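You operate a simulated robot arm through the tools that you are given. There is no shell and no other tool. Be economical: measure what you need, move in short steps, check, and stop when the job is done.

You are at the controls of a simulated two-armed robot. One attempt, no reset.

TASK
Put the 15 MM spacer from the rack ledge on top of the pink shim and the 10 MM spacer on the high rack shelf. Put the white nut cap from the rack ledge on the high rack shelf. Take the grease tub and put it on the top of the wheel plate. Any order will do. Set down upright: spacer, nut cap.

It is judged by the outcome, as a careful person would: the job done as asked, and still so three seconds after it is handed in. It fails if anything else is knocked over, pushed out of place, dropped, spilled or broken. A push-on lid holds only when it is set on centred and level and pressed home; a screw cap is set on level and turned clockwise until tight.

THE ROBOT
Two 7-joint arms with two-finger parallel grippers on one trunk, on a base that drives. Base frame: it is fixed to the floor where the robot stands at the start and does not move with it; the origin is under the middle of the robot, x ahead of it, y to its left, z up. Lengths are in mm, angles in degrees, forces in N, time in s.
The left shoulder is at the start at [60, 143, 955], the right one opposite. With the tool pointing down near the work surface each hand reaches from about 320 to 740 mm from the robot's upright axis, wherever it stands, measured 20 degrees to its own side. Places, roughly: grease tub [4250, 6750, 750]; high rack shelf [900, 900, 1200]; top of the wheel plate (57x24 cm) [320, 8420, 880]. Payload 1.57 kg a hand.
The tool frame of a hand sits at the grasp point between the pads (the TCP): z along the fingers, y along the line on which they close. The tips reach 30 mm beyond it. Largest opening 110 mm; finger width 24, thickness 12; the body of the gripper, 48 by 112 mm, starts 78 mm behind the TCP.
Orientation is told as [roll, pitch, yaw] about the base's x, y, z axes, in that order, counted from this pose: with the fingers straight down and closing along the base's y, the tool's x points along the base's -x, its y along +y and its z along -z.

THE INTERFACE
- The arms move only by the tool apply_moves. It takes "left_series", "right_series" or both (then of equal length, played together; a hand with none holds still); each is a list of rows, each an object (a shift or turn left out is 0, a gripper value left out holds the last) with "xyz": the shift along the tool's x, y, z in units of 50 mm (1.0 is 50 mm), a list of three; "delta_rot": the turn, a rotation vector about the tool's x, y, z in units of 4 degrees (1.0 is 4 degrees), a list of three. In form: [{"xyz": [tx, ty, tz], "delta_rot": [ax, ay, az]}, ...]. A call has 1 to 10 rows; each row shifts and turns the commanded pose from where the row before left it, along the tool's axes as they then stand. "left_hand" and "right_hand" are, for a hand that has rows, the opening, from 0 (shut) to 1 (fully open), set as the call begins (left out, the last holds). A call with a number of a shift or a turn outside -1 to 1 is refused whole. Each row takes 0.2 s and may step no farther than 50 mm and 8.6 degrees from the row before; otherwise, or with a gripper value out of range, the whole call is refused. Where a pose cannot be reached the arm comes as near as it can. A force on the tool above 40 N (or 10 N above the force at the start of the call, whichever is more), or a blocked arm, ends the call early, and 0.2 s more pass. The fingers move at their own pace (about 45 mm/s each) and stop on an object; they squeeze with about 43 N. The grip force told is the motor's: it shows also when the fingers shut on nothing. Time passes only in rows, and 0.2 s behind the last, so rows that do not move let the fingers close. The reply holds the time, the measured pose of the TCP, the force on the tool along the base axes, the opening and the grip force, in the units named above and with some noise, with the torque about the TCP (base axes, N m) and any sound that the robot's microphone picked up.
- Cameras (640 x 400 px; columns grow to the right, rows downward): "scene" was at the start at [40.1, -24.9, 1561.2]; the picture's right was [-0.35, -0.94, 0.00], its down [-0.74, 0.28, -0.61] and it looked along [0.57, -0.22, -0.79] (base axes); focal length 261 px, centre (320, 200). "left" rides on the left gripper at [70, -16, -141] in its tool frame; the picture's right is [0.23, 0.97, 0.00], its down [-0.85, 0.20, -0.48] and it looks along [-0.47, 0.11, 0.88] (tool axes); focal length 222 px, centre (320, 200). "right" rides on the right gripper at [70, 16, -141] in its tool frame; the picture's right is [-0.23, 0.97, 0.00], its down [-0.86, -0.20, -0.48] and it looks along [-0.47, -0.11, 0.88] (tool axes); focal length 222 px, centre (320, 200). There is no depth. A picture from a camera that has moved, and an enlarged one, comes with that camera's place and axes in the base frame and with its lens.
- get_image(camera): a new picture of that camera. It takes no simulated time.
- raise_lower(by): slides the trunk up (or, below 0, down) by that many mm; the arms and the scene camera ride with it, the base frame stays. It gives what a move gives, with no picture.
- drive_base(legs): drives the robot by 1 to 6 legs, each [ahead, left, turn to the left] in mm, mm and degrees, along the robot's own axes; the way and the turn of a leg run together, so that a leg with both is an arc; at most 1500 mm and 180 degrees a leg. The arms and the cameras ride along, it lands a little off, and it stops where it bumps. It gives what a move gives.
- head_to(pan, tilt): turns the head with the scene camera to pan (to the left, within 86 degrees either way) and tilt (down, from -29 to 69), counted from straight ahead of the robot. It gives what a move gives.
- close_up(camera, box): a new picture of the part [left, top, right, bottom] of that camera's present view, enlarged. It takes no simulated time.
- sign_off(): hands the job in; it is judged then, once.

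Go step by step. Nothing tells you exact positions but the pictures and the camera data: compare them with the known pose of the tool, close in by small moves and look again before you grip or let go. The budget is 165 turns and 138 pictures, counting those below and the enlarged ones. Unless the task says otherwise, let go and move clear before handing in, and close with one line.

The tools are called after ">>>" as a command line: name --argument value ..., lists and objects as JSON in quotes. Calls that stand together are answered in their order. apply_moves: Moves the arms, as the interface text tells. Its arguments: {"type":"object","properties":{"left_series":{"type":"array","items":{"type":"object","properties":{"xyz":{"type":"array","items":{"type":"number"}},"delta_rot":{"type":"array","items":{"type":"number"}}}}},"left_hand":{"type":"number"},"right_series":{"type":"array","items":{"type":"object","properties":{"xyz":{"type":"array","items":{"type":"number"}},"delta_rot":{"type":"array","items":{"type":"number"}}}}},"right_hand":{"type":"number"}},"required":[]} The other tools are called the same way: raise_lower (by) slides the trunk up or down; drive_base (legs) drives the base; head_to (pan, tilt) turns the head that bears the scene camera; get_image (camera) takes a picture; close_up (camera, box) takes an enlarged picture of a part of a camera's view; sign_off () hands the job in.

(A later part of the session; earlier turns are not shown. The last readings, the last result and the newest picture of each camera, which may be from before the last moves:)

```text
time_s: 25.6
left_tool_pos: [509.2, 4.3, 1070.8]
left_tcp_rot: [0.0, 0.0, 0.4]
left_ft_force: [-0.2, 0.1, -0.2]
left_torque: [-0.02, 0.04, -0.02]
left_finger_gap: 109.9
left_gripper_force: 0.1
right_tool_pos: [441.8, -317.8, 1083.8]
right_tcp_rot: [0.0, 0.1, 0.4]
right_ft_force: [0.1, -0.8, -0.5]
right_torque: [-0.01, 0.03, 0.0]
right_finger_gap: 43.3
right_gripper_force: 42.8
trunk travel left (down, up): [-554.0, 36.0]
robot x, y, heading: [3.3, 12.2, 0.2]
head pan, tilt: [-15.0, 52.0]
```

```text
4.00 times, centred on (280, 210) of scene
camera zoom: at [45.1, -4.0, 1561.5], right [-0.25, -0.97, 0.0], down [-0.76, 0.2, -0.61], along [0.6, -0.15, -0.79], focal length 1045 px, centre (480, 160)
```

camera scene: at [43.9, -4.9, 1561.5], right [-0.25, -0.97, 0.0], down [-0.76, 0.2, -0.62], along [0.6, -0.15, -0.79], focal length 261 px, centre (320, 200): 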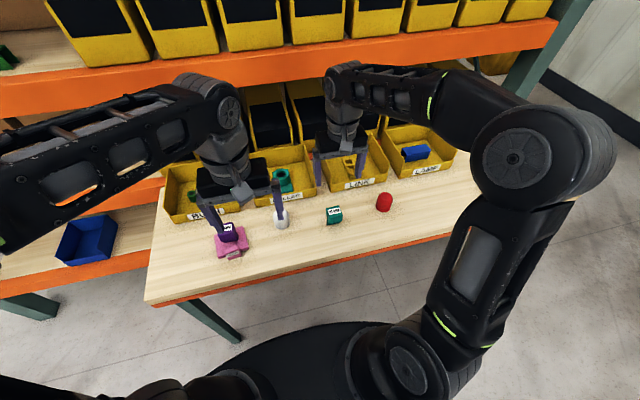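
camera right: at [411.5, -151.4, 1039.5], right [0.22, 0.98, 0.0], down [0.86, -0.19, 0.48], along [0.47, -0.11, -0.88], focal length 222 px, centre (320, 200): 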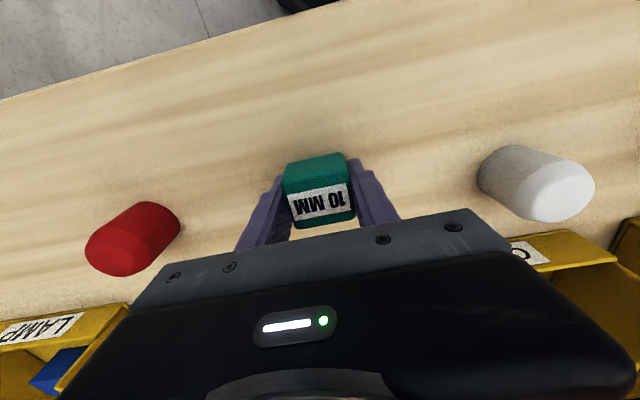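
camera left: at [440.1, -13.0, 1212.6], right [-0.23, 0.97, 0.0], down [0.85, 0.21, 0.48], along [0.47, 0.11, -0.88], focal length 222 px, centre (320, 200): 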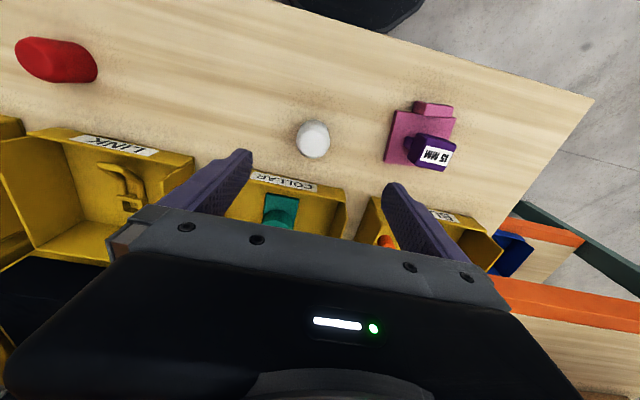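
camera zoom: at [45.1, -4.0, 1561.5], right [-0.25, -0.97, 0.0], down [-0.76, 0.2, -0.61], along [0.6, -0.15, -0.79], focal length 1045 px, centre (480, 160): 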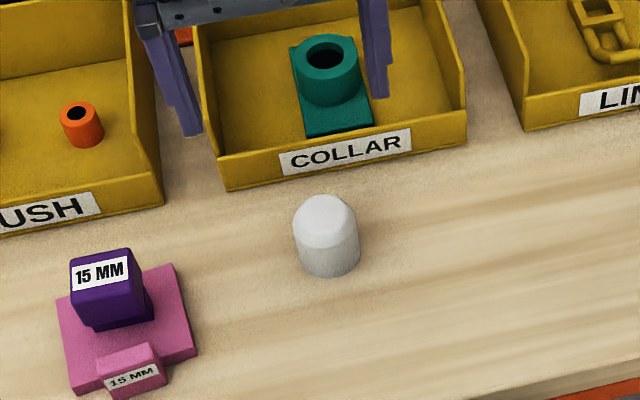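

>>> apply_moves --left_series '[{"xyz": [-0.28, -0.14, 0.5]}, {"xyz": [0, 0, 0.9]}, {"xyz": [0, 0, 0.7]}]'

>>> get_image --camera "left"

>>> close_up --camera "scene" --box '[210, 160, 350, 260]'

```text
time_s: 26.4
left_tool_pos: [521.5, -2.3, 966.8]
left_tcp_rot: [0.0, 0.0, 0.4]
left_ft_force: [-0.1, -0.2, 0.5]
left_torque: [0.03, 0.04, -0.02]
left_finger_gap: 109.8
left_gripper_force: 0.1
right_tool_pos: [440.7, -316.8, 1082.0]
right_tcp_rot: [0.0, 0.0, 0.4]
right_ft_force: [0.9, -0.2, -0.6]
right_torque: [0.0, 0.0, 0.02]
right_finger_gap: 43.5
right_gripper_force: 43.3
trunk travel left (down, up): [-554.0, 36.0]
robot x, y, heading: [1.3, 14.4, 0.0]
head pan, tilt: [-15.0, 52.0]
```

```text
101 pictures are left
camera left: at [451.9, -18.0, 1107.9], right [-0.23, 0.97, 0.0], down [0.85, 0.21, 0.48], along [0.47, 0.11, -0.88], focal length 222 px, centre (320, 200)
```

left: 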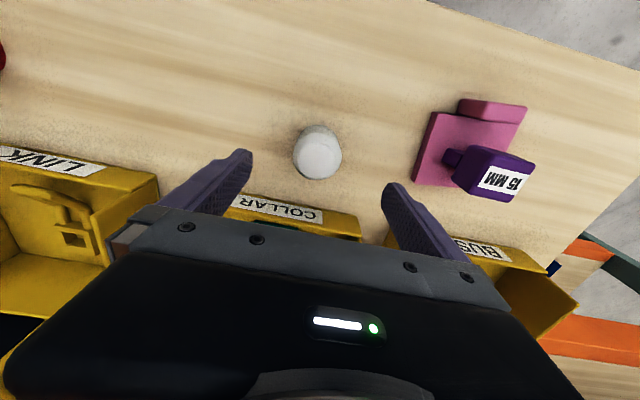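

```text
4.00 times, centred on (280, 210) of scene
camera zoom: at [44.8, -4.1, 1561.5], right [-0.25, -0.97, 0.0], down [-0.76, 0.2, -0.62], along [0.6, -0.16, -0.79], focal length 1045 px, centre (480, 160)
```

zoom: 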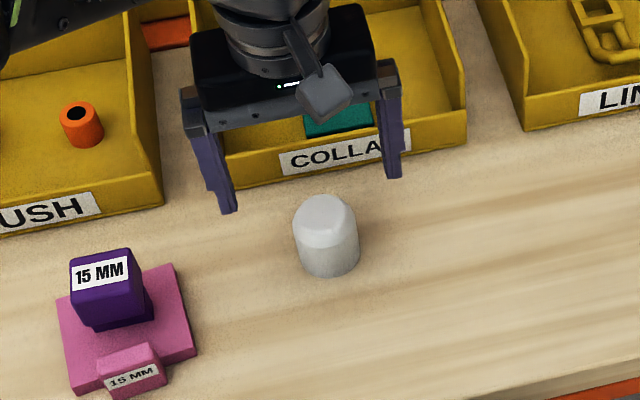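

>>> apply_moves --left_series '[{"xyz": [0, -0.04, 0.6]}, {"xyz": [0, 0, 0.5]}, {"xyz": [0, 0, 0.42]}]'

>>> apply_moves --left_series '[{"xyz": [0, 0, 0]}, {"xyz": [0, 0, 0]}, {"xyz": [0, 0, 0]}, {"xyz": [0, 0, 0]}, {"xyz": [0, 0, 0]}]' --left_hand 0

>>> get_image --camera "left"

```text
time_s: 27.2
left_tool_pos: [519.4, -4.3, 890.2]
left_tcp_rot: [0.0, 0.0, 0.5]
left_ft_force: [-0.6, 0.0, -0.2]
left_torque: [-0.02, 0.04, -0.01]
left_finger_gap: 110.2
left_gripper_force: 0.0
right_tool_pos: [441.8, -316.8, 1081.5]
right_tcp_rot: [0.0, 0.0, 0.4]
right_ft_force: [0.1, -1.3, -0.6]
right_torque: [-0.05, -0.01, 0.01]
right_finger_gap: 43.3
right_gripper_force: 42.7
trunk travel left (down, up): [-554.0, 36.0]
robot x, y, heading: [-1.1, 9.6, 0.4]
head pan, tilt: [-15.0, 52.0]
```

```text
time_s: 28.4
left_tool_pos: [519.4, -4.3, 890.2]
left_tcp_rot: [0.0, -0.1, 0.4]
left_ft_force: [-0.1, 0.2, 0.1]
left_torque: [-0.01, -0.01, 0.03]
left_finger_gap: 47.7
left_gripper_force: 25.5
right_tool_pos: [440.4, -317.5, 1081.7]
right_tcp_rot: [0.0, 0.0, 0.4]
right_ft_force: [-0.4, 0.1, -0.3]
right_torque: [-0.01, 0.0, 0.01]
right_finger_gap: 43.4
right_gripper_force: 42.6
trunk travel left (down, up): [-554.0, 36.0]
robot x, y, heading: [2.2, 12.4, -0.0]
head pan, tilt: [-15.0, 52.0]
```

```text
99 pictures are left
camera left: at [449.5, -21.1, 1031.7], right [-0.23, 0.97, 0.0], down [0.85, 0.21, 0.48], along [0.47, 0.11, -0.88], focal length 222 px, centre (320, 200)
```

left: 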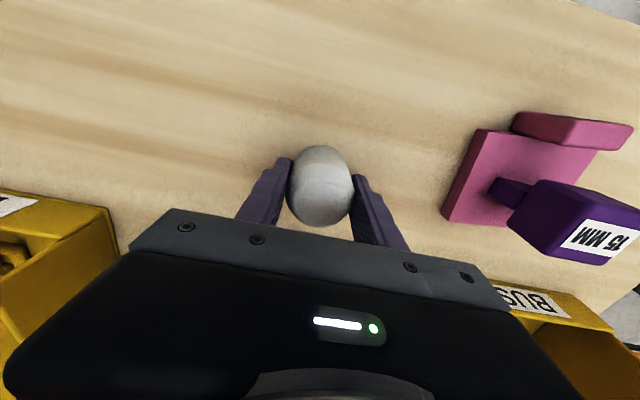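

Cap held at a 47.7 mm gap. I'll lift both hands and drive left to face the shelf.

>>> apply_moves --left_series '[{"xyz": [0, 0, -0.5]}, {"xyz": [0, 0, -0.9]}, {"xyz": [0, 0, -0.9]}, {"xyz": [0, 0, -0.9]}, {"xyz": [0.5, 0.5, -0.6]}, {"xyz": [0.5, 0.5, -0.6]}, {"xyz": [0.5, 0.5, -0.6]}, {"xyz": [0.5, 0.5, -0.6]}]' --right_series '[{"xyz": [0, 0, 0]}, {"xyz": [0, 0, 0]}, {"xyz": [0, 0, 0]}, {"xyz": [0, 0, 0]}, {"xyz": [0.3, 0, -0.6]}, {"xyz": [0.3, 0, -0.6]}, {"xyz": [0.3, 0, -0.6]}, {"xyz": [0.3, 0, -0.6]}]'

>>> drive_base --legs '[[-50, 750, 0]]'

>>> raise_lower --by 35

>>> head_to --pan 0 --tilt 25

>>> get_image --camera "scene"

```text
time_s: 30.2
left_tool_pos: [427.0, 89.2, 1140.0]
left_tcp_rot: [-0.1, -0.1, 0.4]
left_ft_force: [-1.0, 0.5, -0.3]
left_torque: [-0.04, -0.01, 0.02]
left_finger_gap: 47.5
left_gripper_force: 43.3
left hand out of reach, approached as far as the arm can: row 8
right_tool_pos: [411.3, -319.8, 1145.6]
right_tcp_rot: [0.4, -1.1, 0.1]
right_ft_force: [0.0, -0.3, -0.2]
right_torque: [0.0, 0.01, 0.0]
right_finger_gap: 43.3
right_gripper_force: 42.7
right hand out of reach, approached as far as the arm can: row 6, 7, 8
trunk travel left (down, up): [-554.0, 36.0]
robot x, y, heading: [-1.0, 16.0, 0.6]
head pan, tilt: [-15.0, 52.0]
```

```text
time_s: 34.3
left_tool_pos: [356.3, 855.6, 1139.9]
left_tcp_rot: [-0.1, 0.0, 2.5]
left_ft_force: [0.5, -0.2, -0.2]
left_torque: [-0.03, 0.03, 0.02]
left_finger_gap: 47.5
left_gripper_force: 42.9
right_tool_pos: [355.9, 444.9, 1144.6]
right_tcp_rot: [0.5, -1.0, 2.0]
right_ft_force: [-0.1, 0.4, -0.8]
right_torque: [-0.01, -0.01, 0.0]
right_finger_gap: 43.6
right_gripper_force: 42.9
trunk travel left (down, up): [-554.0, 36.0]
robot x, y, heading: [-68.0, 764.0, 2.3]
head pan, tilt: [-15.0, 52.0]
```

```text
time_s: 35.1
left_tool_pos: [355.2, 853.9, 1174.6]
left_tcp_rot: [0.0, 0.0, 2.6]
left_ft_force: [-0.7, -0.1, -0.1]
left_torque: [0.02, -0.01, 0.02]
left_finger_gap: 47.5
left_gripper_force: 43.6
right_tool_pos: [355.9, 443.9, 1178.6]
right_tcp_rot: [0.4, -1.0, 2.1]
right_ft_force: [0.5, 0.4, -1.1]
right_torque: [0.02, 0.03, 0.01]
right_finger_gap: 43.6
right_gripper_force: 42.8
trunk travel left (down, up): [-589.0, 1.0]
robot x, y, heading: [-71.5, 764.1, 2.4]
head pan, tilt: [-15.0, 52.0]
```

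```text
time_s: 36.0
left_tool_pos: [354.7, 855.7, 1174.8]
left_tcp_rot: [0.0, 0.0, 2.5]
left_ft_force: [-0.1, 0.2, -0.4]
left_torque: [0.0, 0.0, 0.0]
left_finger_gap: 47.6
left_gripper_force: 42.9
right_tool_pos: [356.1, 443.0, 1178.9]
right_tcp_rot: [0.5, -1.0, 2.0]
right_ft_force: [-0.4, -1.1, -0.4]
right_torque: [0.03, 0.02, -0.05]
right_finger_gap: 43.5
right_gripper_force: 42.5
trunk travel left (down, up): [-589.0, 1.0]
robot x, y, heading: [-68.5, 762.9, 2.6]
head pan, tilt: [0.0, 25.0]
```

```text
98 pictures are left
camera scene: at [-5.3, 769.7, 1636.6], right [0.04, -1.0, 0.0], down [-0.42, -0.02, -0.91], along [0.91, 0.04, -0.42], focal length 261 px, centre (320, 200)
```

scene: 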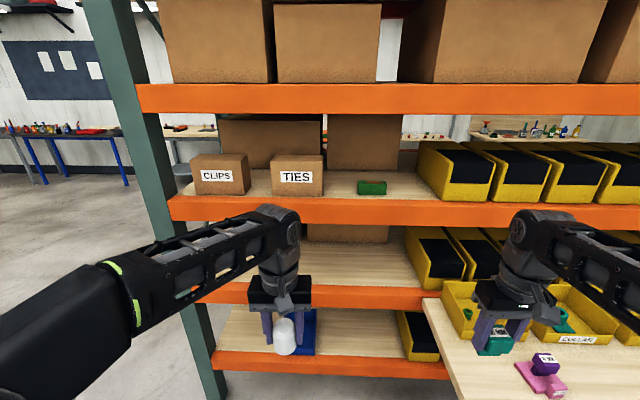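

At this radius a vertical tool can't rise further. I'll test whether extending forward (still clear of the shelf) allows the needed height.

>>> apply_moves --left_series '[{"xyz": [-0.9, 0, 0]}, {"xyz": [-0.9, 0, 0]}, {"xyz": [-0.9, 0, 0]}, {"xyz": [0, 0, -0.6]}, {"xyz": [0, 0, -0.6]}, {"xyz": [0, 0, -0.6]}]'

```text
time_s: 37.4
left_tool_pos: [412.5, 868.4, 1179.0]
left_tcp_rot: [0.2, -1.1, 2.6]
left_ft_force: [-0.7, 0.3, -0.7]
left_torque: [-0.03, 0.01, -0.03]
left_finger_gap: 47.7
left_gripper_force: 43.2
left hand out of reach, approached as far as the arm can: row 2, 3, 4, 5, 6
right_tool_pos: [355.0, 444.2, 1179.7]
right_tcp_rot: [0.5, -1.0, 2.1]
right_ft_force: [0.4, 0.4, -0.8]
right_torque: [0.0, 0.0, 0.01]
right_finger_gap: 43.8
right_gripper_force: 42.5
trunk travel left (down, up): [-589.0, 1.0]
robot x, y, heading: [-63.0, 770.9, 2.4]
head pan, tilt: [0.0, 25.0]
```

A vertical tool can't reach z≈1250 here, so I must regrasp both with the hand pitched forward. I'll pull the left hand back and return to the ledge to set them down at their old places first.

>>> apply_moves --left_series '[{"xyz": [0, 0, 0.9]}, {"xyz": [0, 0, 0.9]}, {"xyz": [0.3, 0, 0.3]}]' --right_series '[{"xyz": [0, 0, 0.6]}, {"xyz": [0, 0, 0.6]}, {"xyz": [0, 0, 0.3]}]'

>>> drive_base --legs '[[33, -756, -2.4]]'

>>> raise_lower --by -35

>>> head_to --pan -10 --tilt 52

>>> get_image --camera "scene"

```text
time_s: 38.2
left_tool_pos: [400.0, 866.3, 1074.7]
left_tcp_rot: [0.0, -0.2, 2.5]
left_ft_force: [0.0, -0.5, -0.1]
left_torque: [0.0, -0.06, 0.0]
left_finger_gap: 47.3
left_gripper_force: 42.9
right_tool_pos: [355.0, 442.8, 1102.6]
right_tcp_rot: [0.4, -1.1, 2.1]
right_ft_force: [-0.1, 0.2, 0.0]
right_torque: [-0.01, 0.01, 0.0]
right_finger_gap: 43.8
right_gripper_force: 43.1
trunk travel left (down, up): [-589.0, 1.0]
robot x, y, heading: [-65.8, 765.8, 2.5]
head pan, tilt: [0.0, 25.0]
```

```text
time_s: 42.3
left_tool_pos: [456.9, 88.3, 1075.0]
left_tcp_rot: [0.0, 0.0, 0.5]
left_ft_force: [0.0, -0.8, -0.3]
left_torque: [0.0, 0.0, -0.03]
left_finger_gap: 47.5
left_gripper_force: 42.6
right_tool_pos: [397.7, -332.3, 1101.3]
right_tcp_rot: [0.5, -1.0, 0.0]
right_ft_force: [-0.2, 0.5, 0.1]
right_torque: [-0.01, -0.02, 0.02]
right_finger_gap: 43.5
right_gripper_force: 43.3
trunk travel left (down, up): [-589.0, 1.0]
robot x, y, heading: [-14.6, 1.1, 0.4]
head pan, tilt: [0.0, 25.0]
```

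```text
time_s: 43.1
left_tool_pos: [455.5, 88.8, 1040.2]
left_tcp_rot: [-0.1, 0.1, 0.5]
left_ft_force: [-0.3, -0.5, -0.2]
left_torque: [0.02, 0.0, -0.01]
left_finger_gap: 47.5
left_gripper_force: 43.3
right_tool_pos: [398.8, -333.0, 1068.2]
right_tcp_rot: [0.4, -0.9, 0.3]
right_ft_force: [-0.3, 0.1, -0.7]
right_torque: [-0.03, -0.01, -0.02]
right_finger_gap: 43.5
right_gripper_force: 43.0
trunk travel left (down, up): [-554.0, 36.0]
robot x, y, heading: [-15.8, 6.4, 0.7]
head pan, tilt: [0.0, 25.0]
```

```text
time_s: 44.0
left_tool_pos: [455.8, 88.4, 1039.4]
left_tcp_rot: [0.1, 0.0, 0.4]
left_ft_force: [-0.4, -0.7, -1.0]
left_torque: [0.0, 0.0, -0.02]
left_finger_gap: 47.2
left_gripper_force: 42.7
right_tool_pos: [398.3, -332.4, 1067.2]
right_tcp_rot: [0.5, -1.0, 0.2]
right_ft_force: [1.2, -0.1, 0.0]
right_torque: [0.02, -0.01, -0.03]
right_finger_gap: 43.6
right_gripper_force: 42.7
trunk travel left (down, up): [-554.0, 36.0]
robot x, y, heading: [-14.2, -0.7, 0.5]
head pan, tilt: [-10.0, 52.0]
```

```text
97 pictures are left
camera scene: at [29.6, -6.6, 1561.6], right [-0.16, -0.99, 0.0], down [-0.78, 0.13, -0.62], along [0.61, -0.1, -0.79], focal length 261 px, centre (320, 200)
```

scene: 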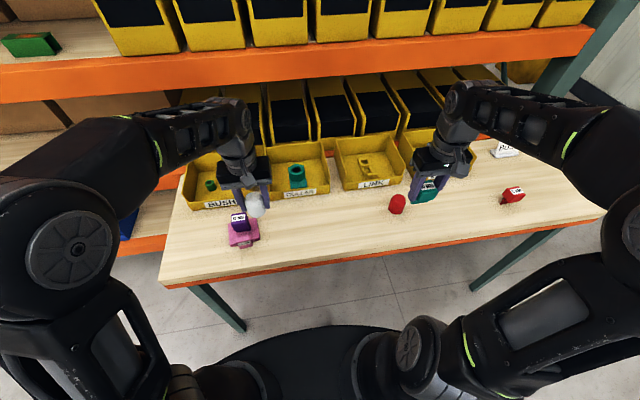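

I'll lower teal to (480,-165) and the cap to (505,0), both well clear, and set them down.

>>> apply_moves --right_series '[{"xyz": [-0.3, 0.7, 0], "delta_rot": [0.12, 0.25, 0]}, {"xyz": [-0.35, 0.7, 0]}, {"xyz": [-0.35, 0.7, 0]}, {"xyz": [-0.35, 0.7, 0]}, {"xyz": [-0.3, 0.54, 0]}, {"xyz": [0, 0, 0.9]}, {"xyz": [0, 0, 0.9]}]' --left_series '[{"xyz": [-0.25, -0.44, 0]}, {"xyz": [-0.25, -0.44, 0]}, {"xyz": [-0.25, -0.44, 0]}, {"xyz": [-0.23, -0.44, 0]}, {"xyz": [0, 0, 0]}, {"xyz": [0, 0, 0.8]}, {"xyz": [0, 0, 0.8]}]'

>>> close_up --camera "scene" --box '[200, 120, 420, 260]'

```text
time_s: 45.6
left_tool_pos: [507.2, -0.8, 959.8]
left_tcp_rot: [-0.1, 0.1, 0.6]
left_ft_force: [0.8, 0.3, -1.2]
left_torque: [0.0, 0.03, 0.03]
left_finger_gap: 47.3
left_gripper_force: 43.3
right_tool_pos: [480.5, -165.2, 974.2]
right_tcp_rot: [0.0, 0.0, 0.2]
right_ft_force: [0.1, 0.4, -1.5]
right_torque: [-0.01, 0.01, -0.01]
right_finger_gap: 43.2
right_gripper_force: 43.1
trunk travel left (down, up): [-554.0, 36.0]
robot x, y, heading: [-14.0, 2.5, 0.6]
head pan, tilt: [-10.0, 52.0]
```

```text
2.86 times, centred on (310, 190) of scene
camera zoom: at [30.8, -6.4, 1561.6], right [-0.16, -0.99, 0.0], down [-0.78, 0.13, -0.61], along [0.61, -0.1, -0.79], focal length 746 px, centre (349, 229)
```

zoom: 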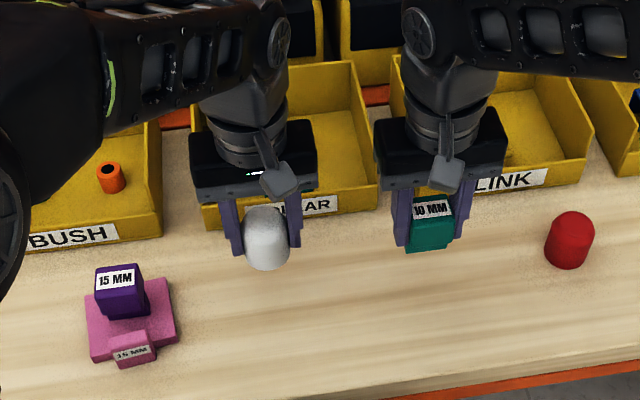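

>>> apply_moves --right_series '[{"xyz": [0, 0, 0.7]}, {"xyz": [0, 0, 0.5]}, {"xyz": [0, 0, 0.24]}, {"xyz": [0, 0, 0.06]}]' --left_series '[{"xyz": [0, 0, 0.6]}, {"xyz": [0, 0, 0.5]}, {"xyz": [0, 0, 0.2]}, {"xyz": [0, 0, 0.06]}]'

```text
time_s: 46.6
left_tool_pos: [505.4, 1.0, 891.4]
left_tcp_rot: [0.0, 0.0, 0.5]
left_ft_force: [-0.6, 0.8, 0.3]
left_torque: [0.0, -0.01, -0.03]
left_finger_gap: 47.4
left_gripper_force: 42.9
right_tool_pos: [479.5, -164.3, 900.9]
right_tcp_rot: [0.0, 0.0, 0.2]
right_ft_force: [-0.1, 0.4, -0.3]
right_torque: [0.01, 0.02, 0.01]
right_finger_gap: 43.5
right_gripper_force: 42.9
trunk travel left (down, up): [-554.0, 36.0]
robot x, y, heading: [-10.0, 2.9, 0.5]
head pan, tilt: [-10.0, 52.0]
```

>>> apply_moves --right_series '[{"xyz": [0, 0, 0.05]}, {"xyz": [0, 0, 0.03]}, {"xyz": [0, 0, 0.02]}]' --left_series '[{"xyz": [0, 0, 0.02]}, {"xyz": [0, 0, 0.02]}, {"xyz": [0, 0, 0.0]}]'

```text
time_s: 47.4
left_tool_pos: [504.9, 1.2, 890.9]
left_tcp_rot: [0.0, -0.1, 0.5]
left_ft_force: [0.7, 0.4, 0.8]
left_torque: [0.04, -0.06, 0.02]
left_finger_gap: 47.4
left_gripper_force: 42.8
right_tool_pos: [479.4, -165.5, 897.2]
right_tcp_rot: [-0.1, 0.0, 0.2]
right_ft_force: [-2.1, 0.1, 3.5]
right_torque: [-0.04, 0.07, 0.0]
right_finger_gap: 43.2
right_gripper_force: 43.0
trunk travel left (down, up): [-554.0, 36.0]
robot x, y, heading: [-9.7, -1.0, 0.8]
head pan, tilt: [-10.0, 52.0]
```

>>> apply_moves --left_series '[{"xyz": [0, 0, 0.02]}, {"xyz": [0, 0, 0.01]}]'

>>> apply_moves --left_series '[{"xyz": [0, 0, 0]}, {"xyz": [0, 0, 0]}, {"xyz": [0, 0, 0]}, {"xyz": [0, 0, 0]}]' --right_series '[{"xyz": [0, 0, 0]}, {"xyz": [0, 0, 0]}, {"xyz": [0, 0, 0]}, {"xyz": [0, 0, 0]}]' --left_hand 1 --right_hand 1

>>> close_up --camera "scene" --box '[200, 120, 420, 260]'

```text
time_s: 48.0
left_tool_pos: [506.1, 1.9, 890.3]
left_tcp_rot: [-0.1, -0.2, 0.5]
left_ft_force: [-1.9, 2.3, 14.8]
left_torque: [0.03, 0.11, -0.16]
left_finger_gap: 47.4
left_gripper_force: 42.8
right_tool_pos: [479.2, -164.2, 897.0]
right_tcp_rot: [0.0, -0.1, 0.2]
right_ft_force: [0.8, 0.1, -0.7]
right_torque: [0.0, -0.03, 0.0]
right_finger_gap: 43.4
right_gripper_force: 42.7
trunk travel left (down, up): [-554.0, 36.0]
robot x, y, heading: [-16.5, 7.3, 0.5]
head pan, tilt: [-10.0, 52.0]
```

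```text
time_s: 49.0
left_tool_pos: [505.3, 1.7, 887.5]
left_tcp_rot: [0.1, 0.0, 0.5]
left_ft_force: [0.5, -0.1, -0.5]
left_torque: [-0.02, 0.0, -0.01]
left_finger_gap: 109.8
left_gripper_force: 0.1
right_tool_pos: [480.8, -166.2, 897.1]
right_tcp_rot: [-0.1, 0.0, 0.3]
right_ft_force: [-0.2, -0.8, 0.0]
right_torque: [-0.04, -0.01, -0.01]
right_finger_gap: 109.9
right_gripper_force: 0.0
trunk travel left (down, up): [-554.0, 36.0]
robot x, y, heading: [-14.6, 5.0, 0.7]
head pan, tilt: [-10.0, 52.0]
```

```text
2.86 times, centred on (310, 190) of scene
camera zoom: at [29.7, -6.7, 1561.5], right [-0.16, -0.99, 0.0], down [-0.78, 0.13, -0.62], along [0.61, -0.1, -0.79], focal length 746 px, centre (349, 229)
```

zoom: 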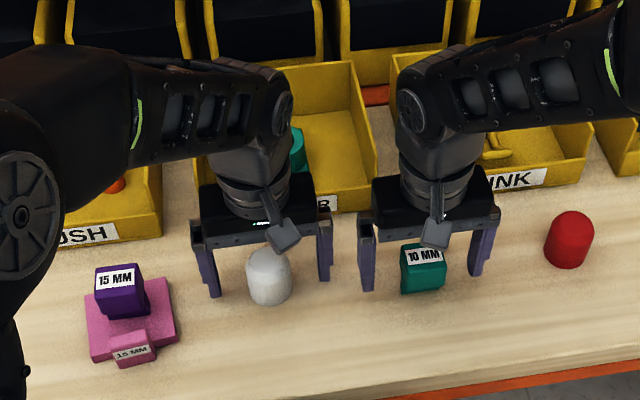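

Both stand. I'll lift straight up and back off, then pitch both hands 60° forward.

>>> apply_moves --left_series '[{"xyz": [0, 0, -0.5]}, {"xyz": [0, 0, -0.9]}, {"xyz": [0, 0, -0.9]}, {"xyz": [0, 0, -0.9]}]' --right_series '[{"xyz": [0, 0, -0.5]}, {"xyz": [0, 0, -0.9]}, {"xyz": [0, 0, -0.9]}, {"xyz": [0, 0, -0.9]}]'

>>> drive_base --legs '[[-330, 0, 0]]'

>>> apply_moves --left_series '[{"xyz": [-0.33, 0, 0.01], "delta_rot": [0, -1, 0]}, {"xyz": [-0.33, 0, 0.035], "delta_rot": [0, -1, 0]}, {"xyz": [-0.325, 0, 0.057], "delta_rot": [0, -1, 0]}, {"xyz": [-0.32, 0, 0.08], "delta_rot": [0, -1, 0]}, {"xyz": [-0.314, 0, 0.1], "delta_rot": [0, -1, 0]}, {"xyz": [-0.306, 0, 0.124], "delta_rot": [0, -1, 0]}, {"xyz": [-0.297, 0, 0.145], "delta_rot": [0, -1, 0]}, {"xyz": [-0.286, 0, 0.165], "delta_rot": [0, -1, 0]}, {"xyz": [-0.274, 0, 0.184], "delta_rot": [0, -1, 0]}, {"xyz": [-0.26, 0, 0.203], "delta_rot": [0, -1, 0]}]' --right_series '[{"xyz": [-0.33, 0, 0.01], "delta_rot": [0, -1, 0]}, {"xyz": [-0.33, 0, 0.035], "delta_rot": [0, -1, 0]}, {"xyz": [-0.325, 0, 0.057], "delta_rot": [0, -1, 0]}, {"xyz": [-0.32, 0, 0.08], "delta_rot": [0, -1, 0]}, {"xyz": [-0.314, 0, 0.1], "delta_rot": [0, -1, 0]}, {"xyz": [-0.306, 0, 0.124], "delta_rot": [0, -1, 0]}, {"xyz": [-0.297, 0, 0.145], "delta_rot": [0, -1, 0]}, {"xyz": [-0.286, 0, 0.165], "delta_rot": [0, -1, 0]}, {"xyz": [-0.274, 0, 0.184], "delta_rot": [0, -1, 0]}, {"xyz": [-0.26, 0, 0.203], "delta_rot": [0, -1, 0]}]'

>>> get_image --camera "scene"

```text
time_s: 50.0
left_tool_pos: [504.7, 2.1, 1052.3]
left_tcp_rot: [-0.1, 0.0, 0.5]
left_ft_force: [0.2, 0.6, 1.1]
left_torque: [-0.01, -0.02, -0.01]
left_finger_gap: 110.1
left_gripper_force: 0.1
right_tool_pos: [476.7, -166.1, 1055.8]
right_tcp_rot: [0.0, 0.0, 0.3]
right_ft_force: [-0.7, -0.2, -0.6]
right_torque: [-0.02, -0.06, 0.01]
right_finger_gap: 109.9
right_gripper_force: 0.1
trunk travel left (down, up): [-554.0, 36.0]
robot x, y, heading: [-14.4, 6.7, 0.4]
head pan, tilt: [-10.0, 52.0]
```

```text
time_s: 52.1
left_tool_pos: [181.1, -2.1, 1050.7]
left_tcp_rot: [0.0, -0.1, 0.3]
left_ft_force: [0.1, 0.2, 0.9]
left_torque: [-0.02, -0.01, -0.03]
left_finger_gap: 110.1
left_gripper_force: 0.1
right_tool_pos: [152.0, -169.6, 1056.4]
right_tcp_rot: [0.0, -0.2, 0.1]
right_ft_force: [0.2, -0.4, 0.4]
right_torque: [0.01, 0.02, -0.02]
right_finger_gap: 110.0
right_gripper_force: 0.1
trunk travel left (down, up): [-554.0, 36.0]
robot x, y, heading: [-337.2, 4.7, 0.0]
head pan, tilt: [-10.0, 52.0]
```

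```text
time_s: 54.4
left_tool_pos: [346.7, -2.3, 1045.2]
left_tcp_rot: [0.0, -40.1, 0.2]
left_ft_force: [-0.2, 0.3, -0.7]
left_torque: [-0.01, -0.03, 0.01]
left_finger_gap: 110.1
left_gripper_force: 0.0
right_tool_pos: [319.8, -171.8, 1051.2]
right_tcp_rot: [0.0, -40.1, 0.0]
right_ft_force: [0.3, 0.8, 0.0]
right_torque: [0.01, 0.02, -0.06]
right_finger_gap: 110.0
right_gripper_force: 0.0
trunk travel left (down, up): [-554.0, 36.0]
robot x, y, heading: [-339.5, -2.7, 0.1]
head pan, tilt: [-10.0, 52.0]
```

```text
94 pictures are left
camera scene: at [-294.5, -9.2, 1561.5], right [-0.17, -0.99, 0.0], down [-0.78, 0.13, -0.62], along [0.61, -0.1, -0.79], focal length 261 px, centre (320, 200)
```

scene: 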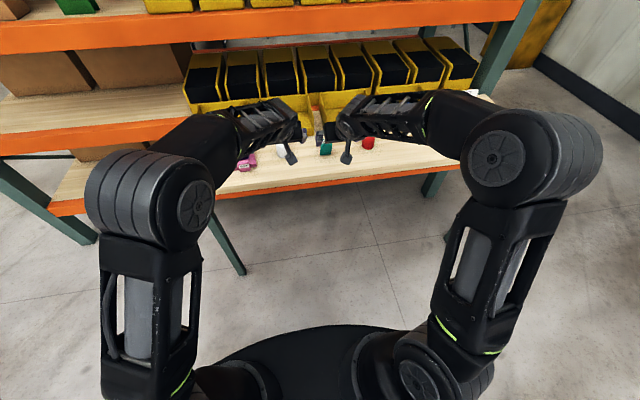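

>>> apply_moves --left_series '[{"xyz": [-0.245, 0, 0.22], "delta_rot": [0, -1, 0]}, {"xyz": [-0.23, 0, 0.237], "delta_rot": [0, -1, 0]}, {"xyz": [-0.21, 0, 0.253], "delta_rot": [0, -1, 0]}, {"xyz": [-0.19, 0, 0.267], "delta_rot": [0, -1, 0]}, {"xyz": [-0.175, 0, 0.28], "delta_rot": [0, -1, 0]}]' --right_series '[{"xyz": [-0.245, 0, 0.22], "delta_rot": [0, -1, 0]}, {"xyz": [-0.23, 0, 0.237], "delta_rot": [0, -1, 0]}, {"xyz": [-0.21, 0, 0.253], "delta_rot": [0, -1, 0]}, {"xyz": [-0.19, 0, 0.267], "delta_rot": [0, -1, 0]}, {"xyz": [-0.175, 0, 0.28], "delta_rot": [0, -1, 0]}]'

>>> get_image --camera "right"

>>> head_to --pan -5 --tilt 40

>>> get_image --camera "scene"

```text
time_s: 55.5
left_tool_pos: [430.2, -2.1, 1042.7]
left_tcp_rot: [0.0, -60.1, 0.4]
left_ft_force: [-0.3, 0.1, -1.1]
left_torque: [-0.03, 0.0, 0.0]
left_finger_gap: 110.0
left_gripper_force: 0.1
right_tool_pos: [402.1, -171.1, 1048.2]
right_tcp_rot: [0.0, -60.1, 0.0]
right_ft_force: [0.2, -0.1, -0.1]
right_torque: [-0.02, 0.01, 0.01]
right_finger_gap: 110.1
right_gripper_force: 0.0
trunk travel left (down, up): [-554.0, 36.0]
robot x, y, heading: [-336.4, 3.4, 0.2]
head pan, tilt: [-10.0, 52.0]
```

```text
93 pictures are left
camera right: at [244.3, -155.3, 1058.2], right [0.11, 0.97, 0.2], down [0.01, -0.2, 0.98], along [0.99, -0.11, -0.03], focal length 222 px, centre (320, 200)
```

right: 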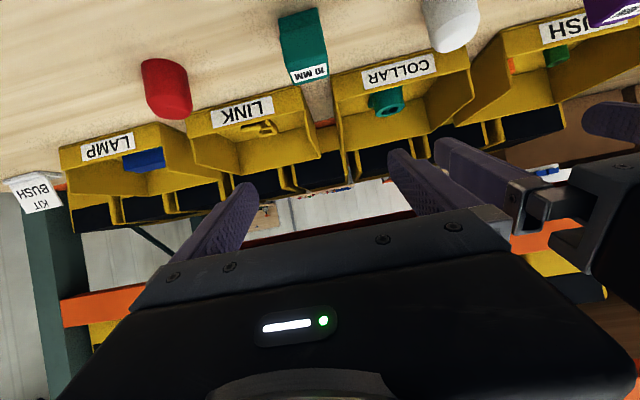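

```text
time_s: 56.3
left_tool_pos: [430.3, -1.4, 1042.6]
left_tcp_rot: [0.0, -60.0, 0.4]
left_ft_force: [-0.1, -0.3, -0.1]
left_torque: [-0.01, 0.01, -0.02]
left_finger_gap: 109.9
left_gripper_force: 0.1
right_tool_pos: [401.1, -172.5, 1047.9]
right_tcp_rot: [0.0, -59.9, 0.0]
right_ft_force: [0.4, 0.2, -0.5]
right_torque: [0.05, 0.0, -0.02]
right_finger_gap: 109.9
right_gripper_force: 0.1
trunk travel left (down, up): [-554.0, 36.0]
robot x, y, heading: [-341.8, 5.6, 0.4]
head pan, tilt: [-5.0, 40.0]
```

```text
92 pictures are left
camera scene: at [-284.1, -3.5, 1578.3], right [-0.08, -1.0, 0.0], down [-0.64, 0.05, -0.77], along [0.76, -0.06, -0.64], focal length 261 px, centre (320, 200)
```

scene: 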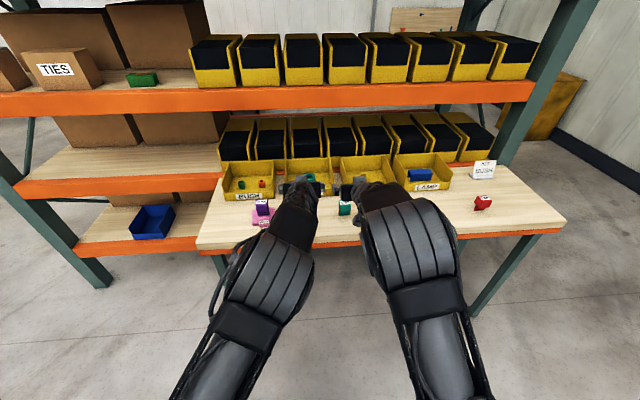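

Both hands are at 60° pitch with good reach. I'll move each to a pre-grasp about 100 mm back along its tool axis.

>>> apply_moves --right_series '[{"xyz": [0.63, 0.05, 0.3]}, {"xyz": [0.63, 0.05, 0.3]}, {"xyz": [0.62, 0.04, 0.3]}]' --left_series '[{"xyz": [0.64, 0.02, 0.28]}, {"xyz": [0.64, 0.02, 0.28]}, {"xyz": [0.64, 0.01, 0.27]}]'

>>> get_image --camera "right"

>>> get_image --camera "left"

>>> close_up --camera "scene" --box '[240, 160, 400, 260]'

```text
time_s: 57.1
left_tool_pos: [416.5, 3.4, 938.7]
left_tcp_rot: [0.0, -60.1, 0.3]
left_ft_force: [0.0, 0.7, 0.0]
left_torque: [0.01, 0.0, -0.01]
left_finger_gap: 109.9
left_gripper_force: 0.1
right_tool_pos: [394.1, -165.3, 941.8]
right_tcp_rot: [-0.2, -60.1, 0.0]
right_ft_force: [0.2, 0.4, -0.6]
right_torque: [0.0, 0.03, 0.0]
right_finger_gap: 109.9
right_gripper_force: 0.0
trunk travel left (down, up): [-554.0, 36.0]
robot x, y, heading: [-339.7, 1.6, 0.6]
head pan, tilt: [-5.0, 40.0]
```

```text
91 pictures are left
camera right: at [236.2, -148.8, 952.6], right [0.11, 0.97, 0.2], down [0.01, -0.2, 0.98], along [0.99, -0.11, -0.04], focal length 222 px, centre (320, 200)
```

right: 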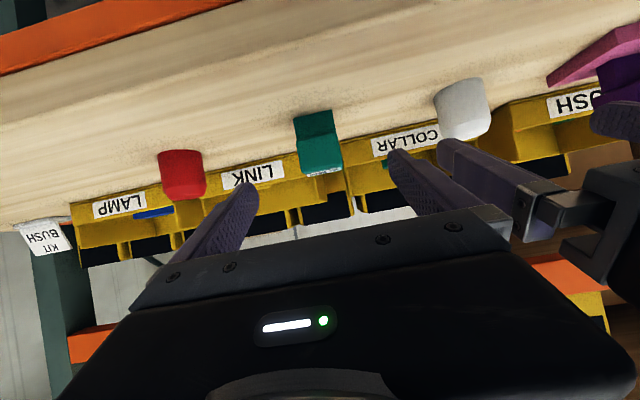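

```text
90 pictures are left
camera left: at [258.2, -13.2, 948.8], right [-0.12, 0.97, -0.2], down [0.01, 0.2, 0.98], along [0.99, 0.12, -0.04], focal length 222 px, centre (320, 200)
```

left: 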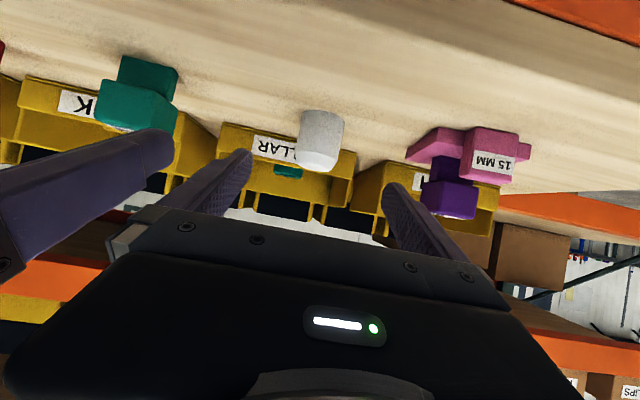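

```text
4.00 times, centred on (320, 210) of scene
camera zoom: at [-283.0, -3.8, 1578.4], right [-0.08, -1.0, 0.0], down [-0.64, 0.05, -0.77], along [0.76, -0.06, -0.64], focal length 1045 px, centre (320, 160)
```

zoom: 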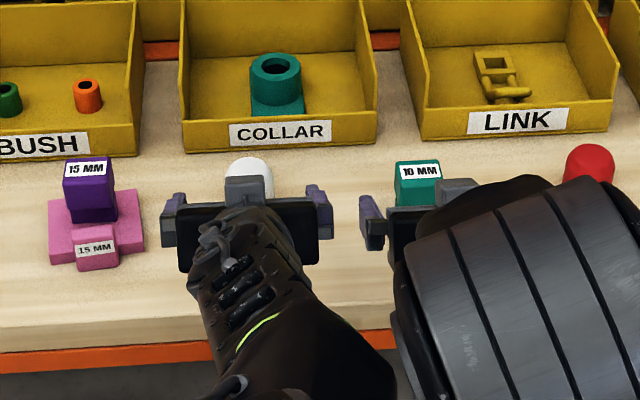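

Lines check out. I'll advance both along the tool axes, straddling the objects.

>>> apply_moves --right_series '[{"xyz": [0, 0, 0.7]}, {"xyz": [0, 0, 0.7]}, {"xyz": [-0.03, 0, 0.57]}]' --left_series '[{"xyz": [0, 0, 0.7]}, {"xyz": [0, 0, 0.7]}, {"xyz": [0, 0, 0.64]}]'

>>> get_image --camera "right"

>>> get_image --camera "left"

```text
time_s: 57.9
left_tool_pos: [507.4, -0.6, 883.4]
left_tcp_rot: [-0.1, -59.9, 0.3]
left_ft_force: [0.6, 0.4, 1.3]
left_torque: [-0.01, 0.04, -0.01]
left_finger_gap: 109.9
left_gripper_force: 0.1
right_tool_pos: [479.4, -165.1, 896.4]
right_tcp_rot: [-0.1, -59.9, 0.0]
right_ft_force: [0.1, 0.5, -0.7]
right_torque: [0.01, 0.01, -0.01]
right_finger_gap: 109.6
right_gripper_force: 0.1
trunk travel left (down, up): [-554.0, 36.0]
robot x, y, heading: [-342.7, 4.4, 0.3]
head pan, tilt: [-5.0, 40.0]
```

```text
88 pictures are left
camera right: at [322.1, -148.7, 907.8], right [0.11, 0.97, 0.2], down [0.01, -0.2, 0.98], along [0.99, -0.11, -0.04], focal length 222 px, centre (320, 200)
```

right: 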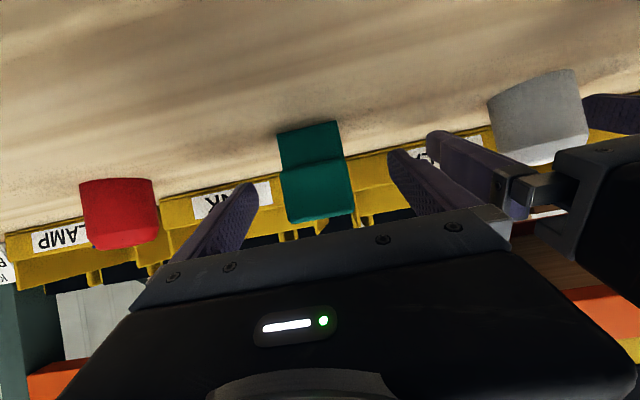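

```text
87 pictures are left
camera left: at [349.6, -17.8, 894.3], right [-0.12, 0.97, -0.2], down [0.01, 0.2, 0.98], along [0.99, 0.11, -0.04], focal length 222 px, centre (320, 200)
```

left: 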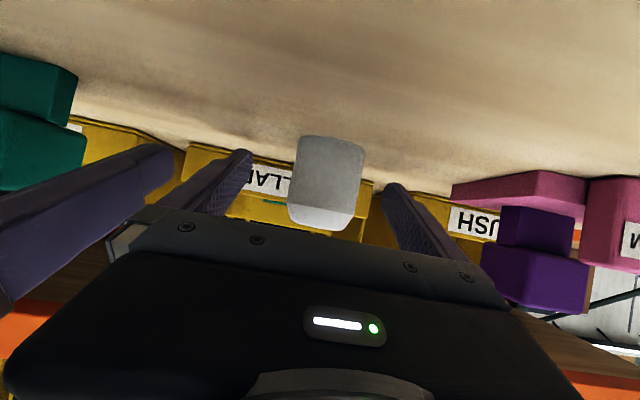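

>>> apply_moves --right_series '[{}, {}, {}, {}, {}, {}, {}]' --left_series '[{}, {}, {}, {}, {}, {}, {}]' --left_hand 0 --right_hand 0

>>> get_image --camera "right"

>>> get_image --camera "left"

```text
time_s: 59.5
left_tool_pos: [506.7, -0.5, 884.9]
left_tcp_rot: [0.1, -60.0, 0.5]
left_ft_force: [0.8, 0.0, 0.2]
left_torque: [0.03, 0.01, 0.0]
left_finger_gap: 47.3
left_gripper_force: 43.1
right_tool_pos: [479.1, -163.9, 899.2]
right_tcp_rot: [-0.1, -60.1, 0.0]
right_ft_force: [-0.6, -0.3, 1.0]
right_torque: [0.04, 0.01, 0.0]
right_finger_gap: 43.2
right_gripper_force: 42.9
trunk travel left (down, up): [-554.0, 36.0]
robot x, y, heading: [-340.8, 1.4, 0.2]
head pan, tilt: [-5.0, 40.0]
```

```text
86 pictures are left
camera right: at [321.0, -148.7, 909.0], right [0.11, 0.97, 0.2], down [0.01, -0.2, 0.98], along [0.99, -0.11, -0.04], focal length 222 px, centre (320, 200)
```

right: 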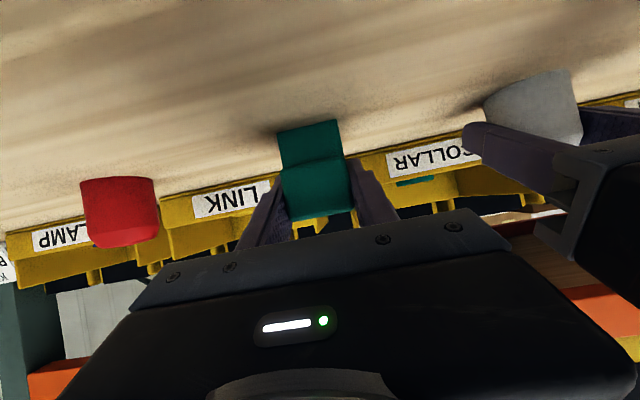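

```text
85 pictures are left
camera left: at [348.7, -17.8, 895.6], right [-0.12, 0.97, -0.2], down [0.01, 0.2, 0.98], along [0.99, 0.11, -0.04], focal length 222 px, centre (320, 200)
```

left: 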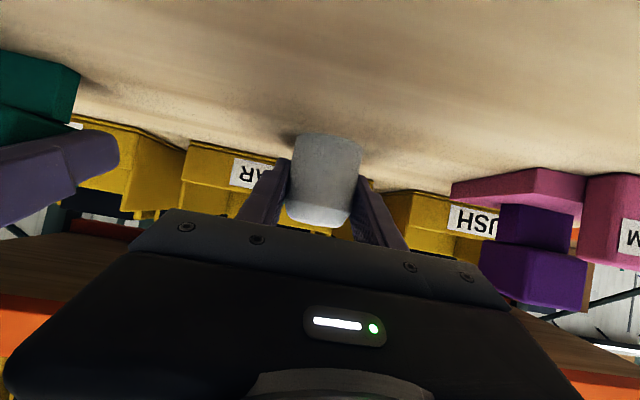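

Both are gripped in the pitched pose. I'll lift, retract slightly, back off, drive left to the shelf bay and raise the trunk.

>>> apply_moves --right_series '[{"xyz": [-0.4, 0, -0.23]}, {"xyz": [-0.8, 0, -0.46]}, {"xyz": [-0.51, 0, -0.71]}, {"xyz": [-0.51, 0, -0.71]}, {"xyz": [-0.51, 0, -0.71]}, {"xyz": [-0.51, 0, -0.71]}, {"xyz": [-0.51, 0, -0.71]}]' --left_series '[{"xyz": [-0.4, 0, -0.23]}, {"xyz": [-0.8, 0, -0.46]}, {"xyz": [-0.51, 0, -0.71]}, {"xyz": [-0.51, 0, -0.71]}, {"xyz": [-0.51, 0, -0.71]}, {"xyz": [-0.51, 0, -0.71]}, {"xyz": [-0.51, 0, -0.71]}]'

>>> drive_base --legs '[[-80, 0, 0], [0, 795, 0]]'

>>> raise_lower --by 35

>>> head_to --pan 0 --tilt 20

>>> get_image --camera "scene"

```text
time_s: 61.1
left_tool_pos: [415.7, 2.6, 1154.2]
left_tcp_rot: [-0.1, -59.9, 0.3]
left_ft_force: [0.5, 0.2, -0.3]
left_torque: [0.01, -0.01, -0.03]
left_finger_gap: 46.9
left_gripper_force: 43.4
right_tool_pos: [386.0, -159.5, 1164.9]
right_tcp_rot: [0.1, -60.1, -0.1]
right_ft_force: [1.1, 0.1, -0.9]
right_torque: [0.01, 0.0, 0.01]
right_finger_gap: 43.3
right_gripper_force: 42.9
trunk travel left (down, up): [-554.0, 36.0]
robot x, y, heading: [-340.2, -1.8, 0.2]
head pan, tilt: [-5.0, 40.0]
```

```text
time_s: 66.1
left_tool_pos: [326.7, 822.1, 1153.5]
left_tcp_rot: [-0.2, -60.0, 1.4]
left_ft_force: [-0.1, 0.3, -0.6]
left_torque: [-0.04, 0.02, -0.04]
left_finger_gap: 46.8
left_gripper_force: 43.3
right_tool_pos: [300.9, 659.8, 1164.4]
right_tcp_rot: [0.0, -59.9, 1.0]
right_ft_force: [0.6, 1.0, -1.0]
right_torque: [0.0, 0.0, 0.0]
right_finger_gap: 43.0
right_gripper_force: 43.1
trunk travel left (down, up): [-554.0, 36.0]
robot x, y, heading: [-429.0, 806.8, 1.3]
head pan, tilt: [-5.0, 40.0]
```

```text
time_s: 66.9
left_tool_pos: [326.8, 822.8, 1189.4]
left_tcp_rot: [0.1, -60.0, 1.3]
left_ft_force: [-0.5, 0.8, -0.2]
left_torque: [-0.01, 0.01, -0.02]
left_finger_gap: 47.1
left_gripper_force: 43.1
right_tool_pos: [301.4, 658.5, 1198.4]
right_tcp_rot: [-0.1, -59.9, 1.0]
right_ft_force: [-0.4, 0.8, -0.8]
right_torque: [0.02, 0.03, -0.02]
right_finger_gap: 43.1
right_gripper_force: 42.7
trunk travel left (down, up): [-589.0, 1.0]
robot x, y, heading: [-430.8, 809.4, 1.1]
head pan, tilt: [-5.0, 40.0]
```

```text
time_s: 67.7
left_tool_pos: [327.9, 821.8, 1188.3]
left_tcp_rot: [0.1, -60.1, 1.4]
left_ft_force: [0.0, 0.5, 0.5]
left_torque: [0.02, -0.04, 0.03]
left_finger_gap: 46.9
left_gripper_force: 43.3
right_tool_pos: [301.7, 658.3, 1197.5]
right_tcp_rot: [-0.1, -60.0, 0.9]
right_ft_force: [-0.5, -0.5, 0.2]
right_torque: [0.01, -0.01, 0.01]
right_finger_gap: 43.3
right_gripper_force: 42.5
trunk travel left (down, up): [-589.0, 1.0]
robot x, y, heading: [-429.7, 810.6, 1.1]
head pan, tilt: [0.0, 20.0]
```

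```text
84 pictures are left
camera scene: at [-365.9, 812.0, 1644.7], right [0.02, -1.0, 0.0], down [-0.34, -0.01, -0.94], along [0.94, 0.02, -0.34], focal length 261 px, centre (320, 200)
```

scene: 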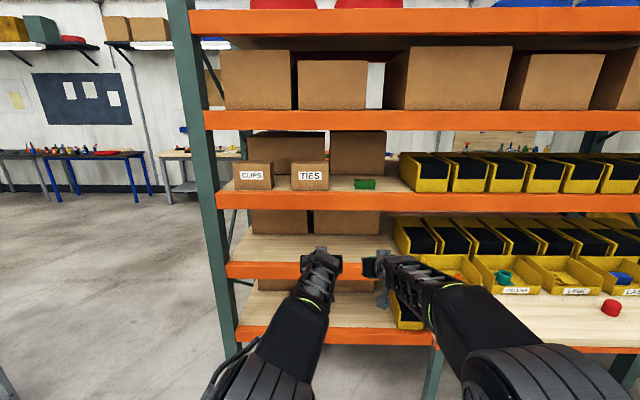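

>>> apply_moves --right_series '[{"xyz": [-0.8, 0, -0.46]}, {"xyz": [-0.8, 0, -0.46]}, {"xyz": [-0.8, 0, -0.46]}]' --left_series '[{"xyz": [-0.8, 0, -0.46]}, {"xyz": [-0.8, 0, -0.46]}, {"xyz": [-0.8, 0, -0.46]}]'

>>> get_image --camera "right"

>>> get_image --camera "left"

```text
time_s: 68.5
left_tool_pos: [326.4, 817.7, 1324.5]
left_tcp_rot: [-0.1, -60.0, 1.4]
left_ft_force: [-0.1, -0.3, 0.2]
left_torque: [-0.01, 0.02, -0.02]
left_finger_gap: 46.5
left_gripper_force: 42.8
right_tool_pos: [302.3, 660.1, 1334.6]
right_tcp_rot: [0.0, -60.0, 1.0]
right_ft_force: [-0.5, 0.0, 0.0]
right_torque: [-0.01, 0.0, -0.02]
right_finger_gap: 43.1
right_gripper_force: 43.0
trunk travel left (down, up): [-589.0, 1.0]
robot x, y, heading: [-432.9, 810.6, 1.3]
head pan, tilt: [0.0, 20.0]
```

```text
83 pictures are left
camera right: at [144.6, 673.9, 1345.8], right [0.1, 0.98, 0.2], down [0.02, -0.2, 0.98], along [1.0, -0.09, -0.04], focal length 222 px, centre (320, 200)
```

right: 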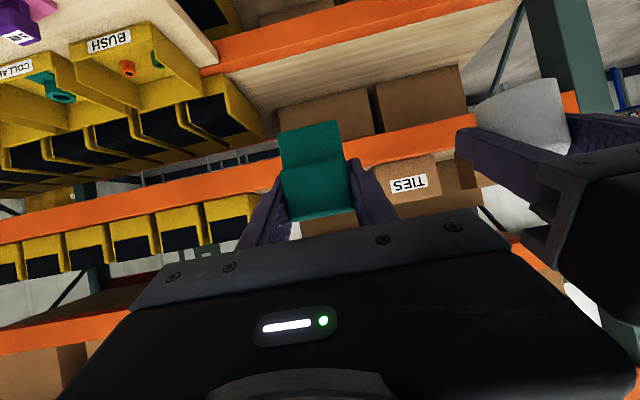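

```text
82 pictures are left
camera left: at [170.0, 797.8, 1335.7], right [-0.14, 0.97, -0.2], down [0.01, 0.2, 0.98], along [0.99, 0.13, -0.04], focal length 222 px, centre (320, 200)
```

left: 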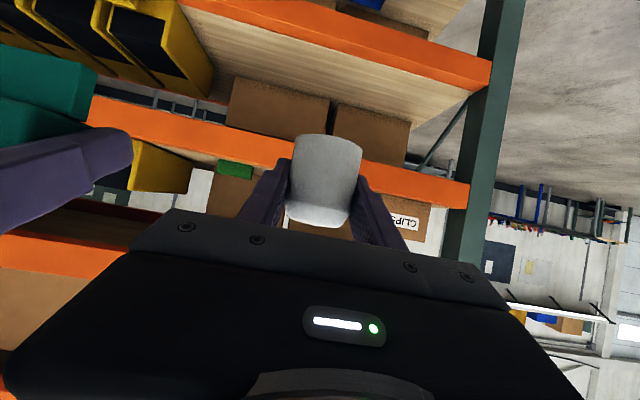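

The shelf deck measures about z≈1255 with its front at x≈800. There are free gaps at y≈733 (between TIES and the green piece) and y≈510 (between green and the bins). I'll retract the left hand, line up the right hand with the second gap, approach, and look.

>>> apply_moves --left_series '[{"xyz": [0.4, 0, -0.7]}, {"xyz": [0.4, 0, -0.7]}, {"xyz": [0.4, 0, -0.7]}]'

>>> drive_base --legs '[[0, -150, -1.1], [300, 0, 0]]'

>>> get_image --camera "scene"

>>> get_image --camera "right"

```text
time_s: 69.3
left_tool_pos: [203.0, 816.5, 1324.9]
left_tcp_rot: [-0.1, -60.1, 1.3]
left_ft_force: [-0.3, -0.9, -0.2]
left_torque: [-0.02, -0.01, 0.0]
left_finger_gap: 46.3
left_gripper_force: 42.6
right_tool_pos: [300.4, 661.0, 1335.7]
right_tcp_rot: [0.0, -60.1, 1.0]
right_ft_force: [-0.8, -0.4, -1.1]
right_torque: [0.0, -0.02, -0.02]
right_finger_gap: 43.0
right_gripper_force: 43.1
trunk travel left (down, up): [-589.0, 1.0]
robot x, y, heading: [-427.7, 808.6, 0.9]
head pan, tilt: [0.0, 20.0]
```

```text
time_s: 72.3
left_tool_pos: [502.1, 651.8, 1323.8]
left_tcp_rot: [0.0, -60.0, 0.3]
left_ft_force: [0.4, 0.8, -0.3]
left_torque: [-0.01, 0.0, 0.02]
left_finger_gap: 46.4
left_gripper_force: 43.2
right_tool_pos: [596.4, 493.7, 1334.8]
right_tcp_rot: [0.1, -60.0, -0.3]
right_ft_force: [0.6, 0.2, -0.9]
right_torque: [-0.01, -0.02, 0.03]
right_finger_gap: 43.1
right_gripper_force: 43.1
trunk travel left (down, up): [-589.0, 1.0]
robot x, y, heading: [-136.3, 661.3, -0.2]
head pan, tilt: [0.0, 20.0]
```

```text
81 pictures are left
camera scene: at [-68.6, 661.4, 1644.7], right [0.0, -1.0, 0.0], down [-0.34, 0.0, -0.94], along [0.94, 0.0, -0.34], focal length 261 px, centre (320, 200)
```

scene: 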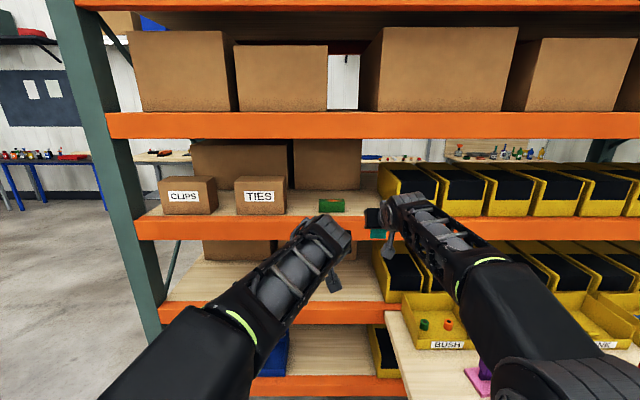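

```text
80 pictures are left
camera right: at [438.9, 511.8, 1344.9], right [0.12, 0.97, 0.2], down [0.01, -0.2, 0.98], along [0.99, -0.11, -0.04], focal length 222 px, centre (320, 200)
```

right: 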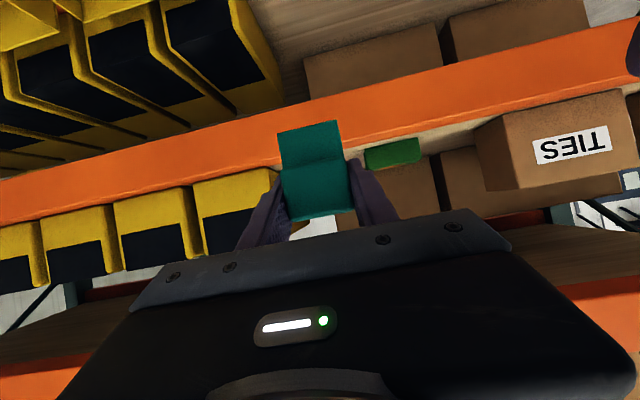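

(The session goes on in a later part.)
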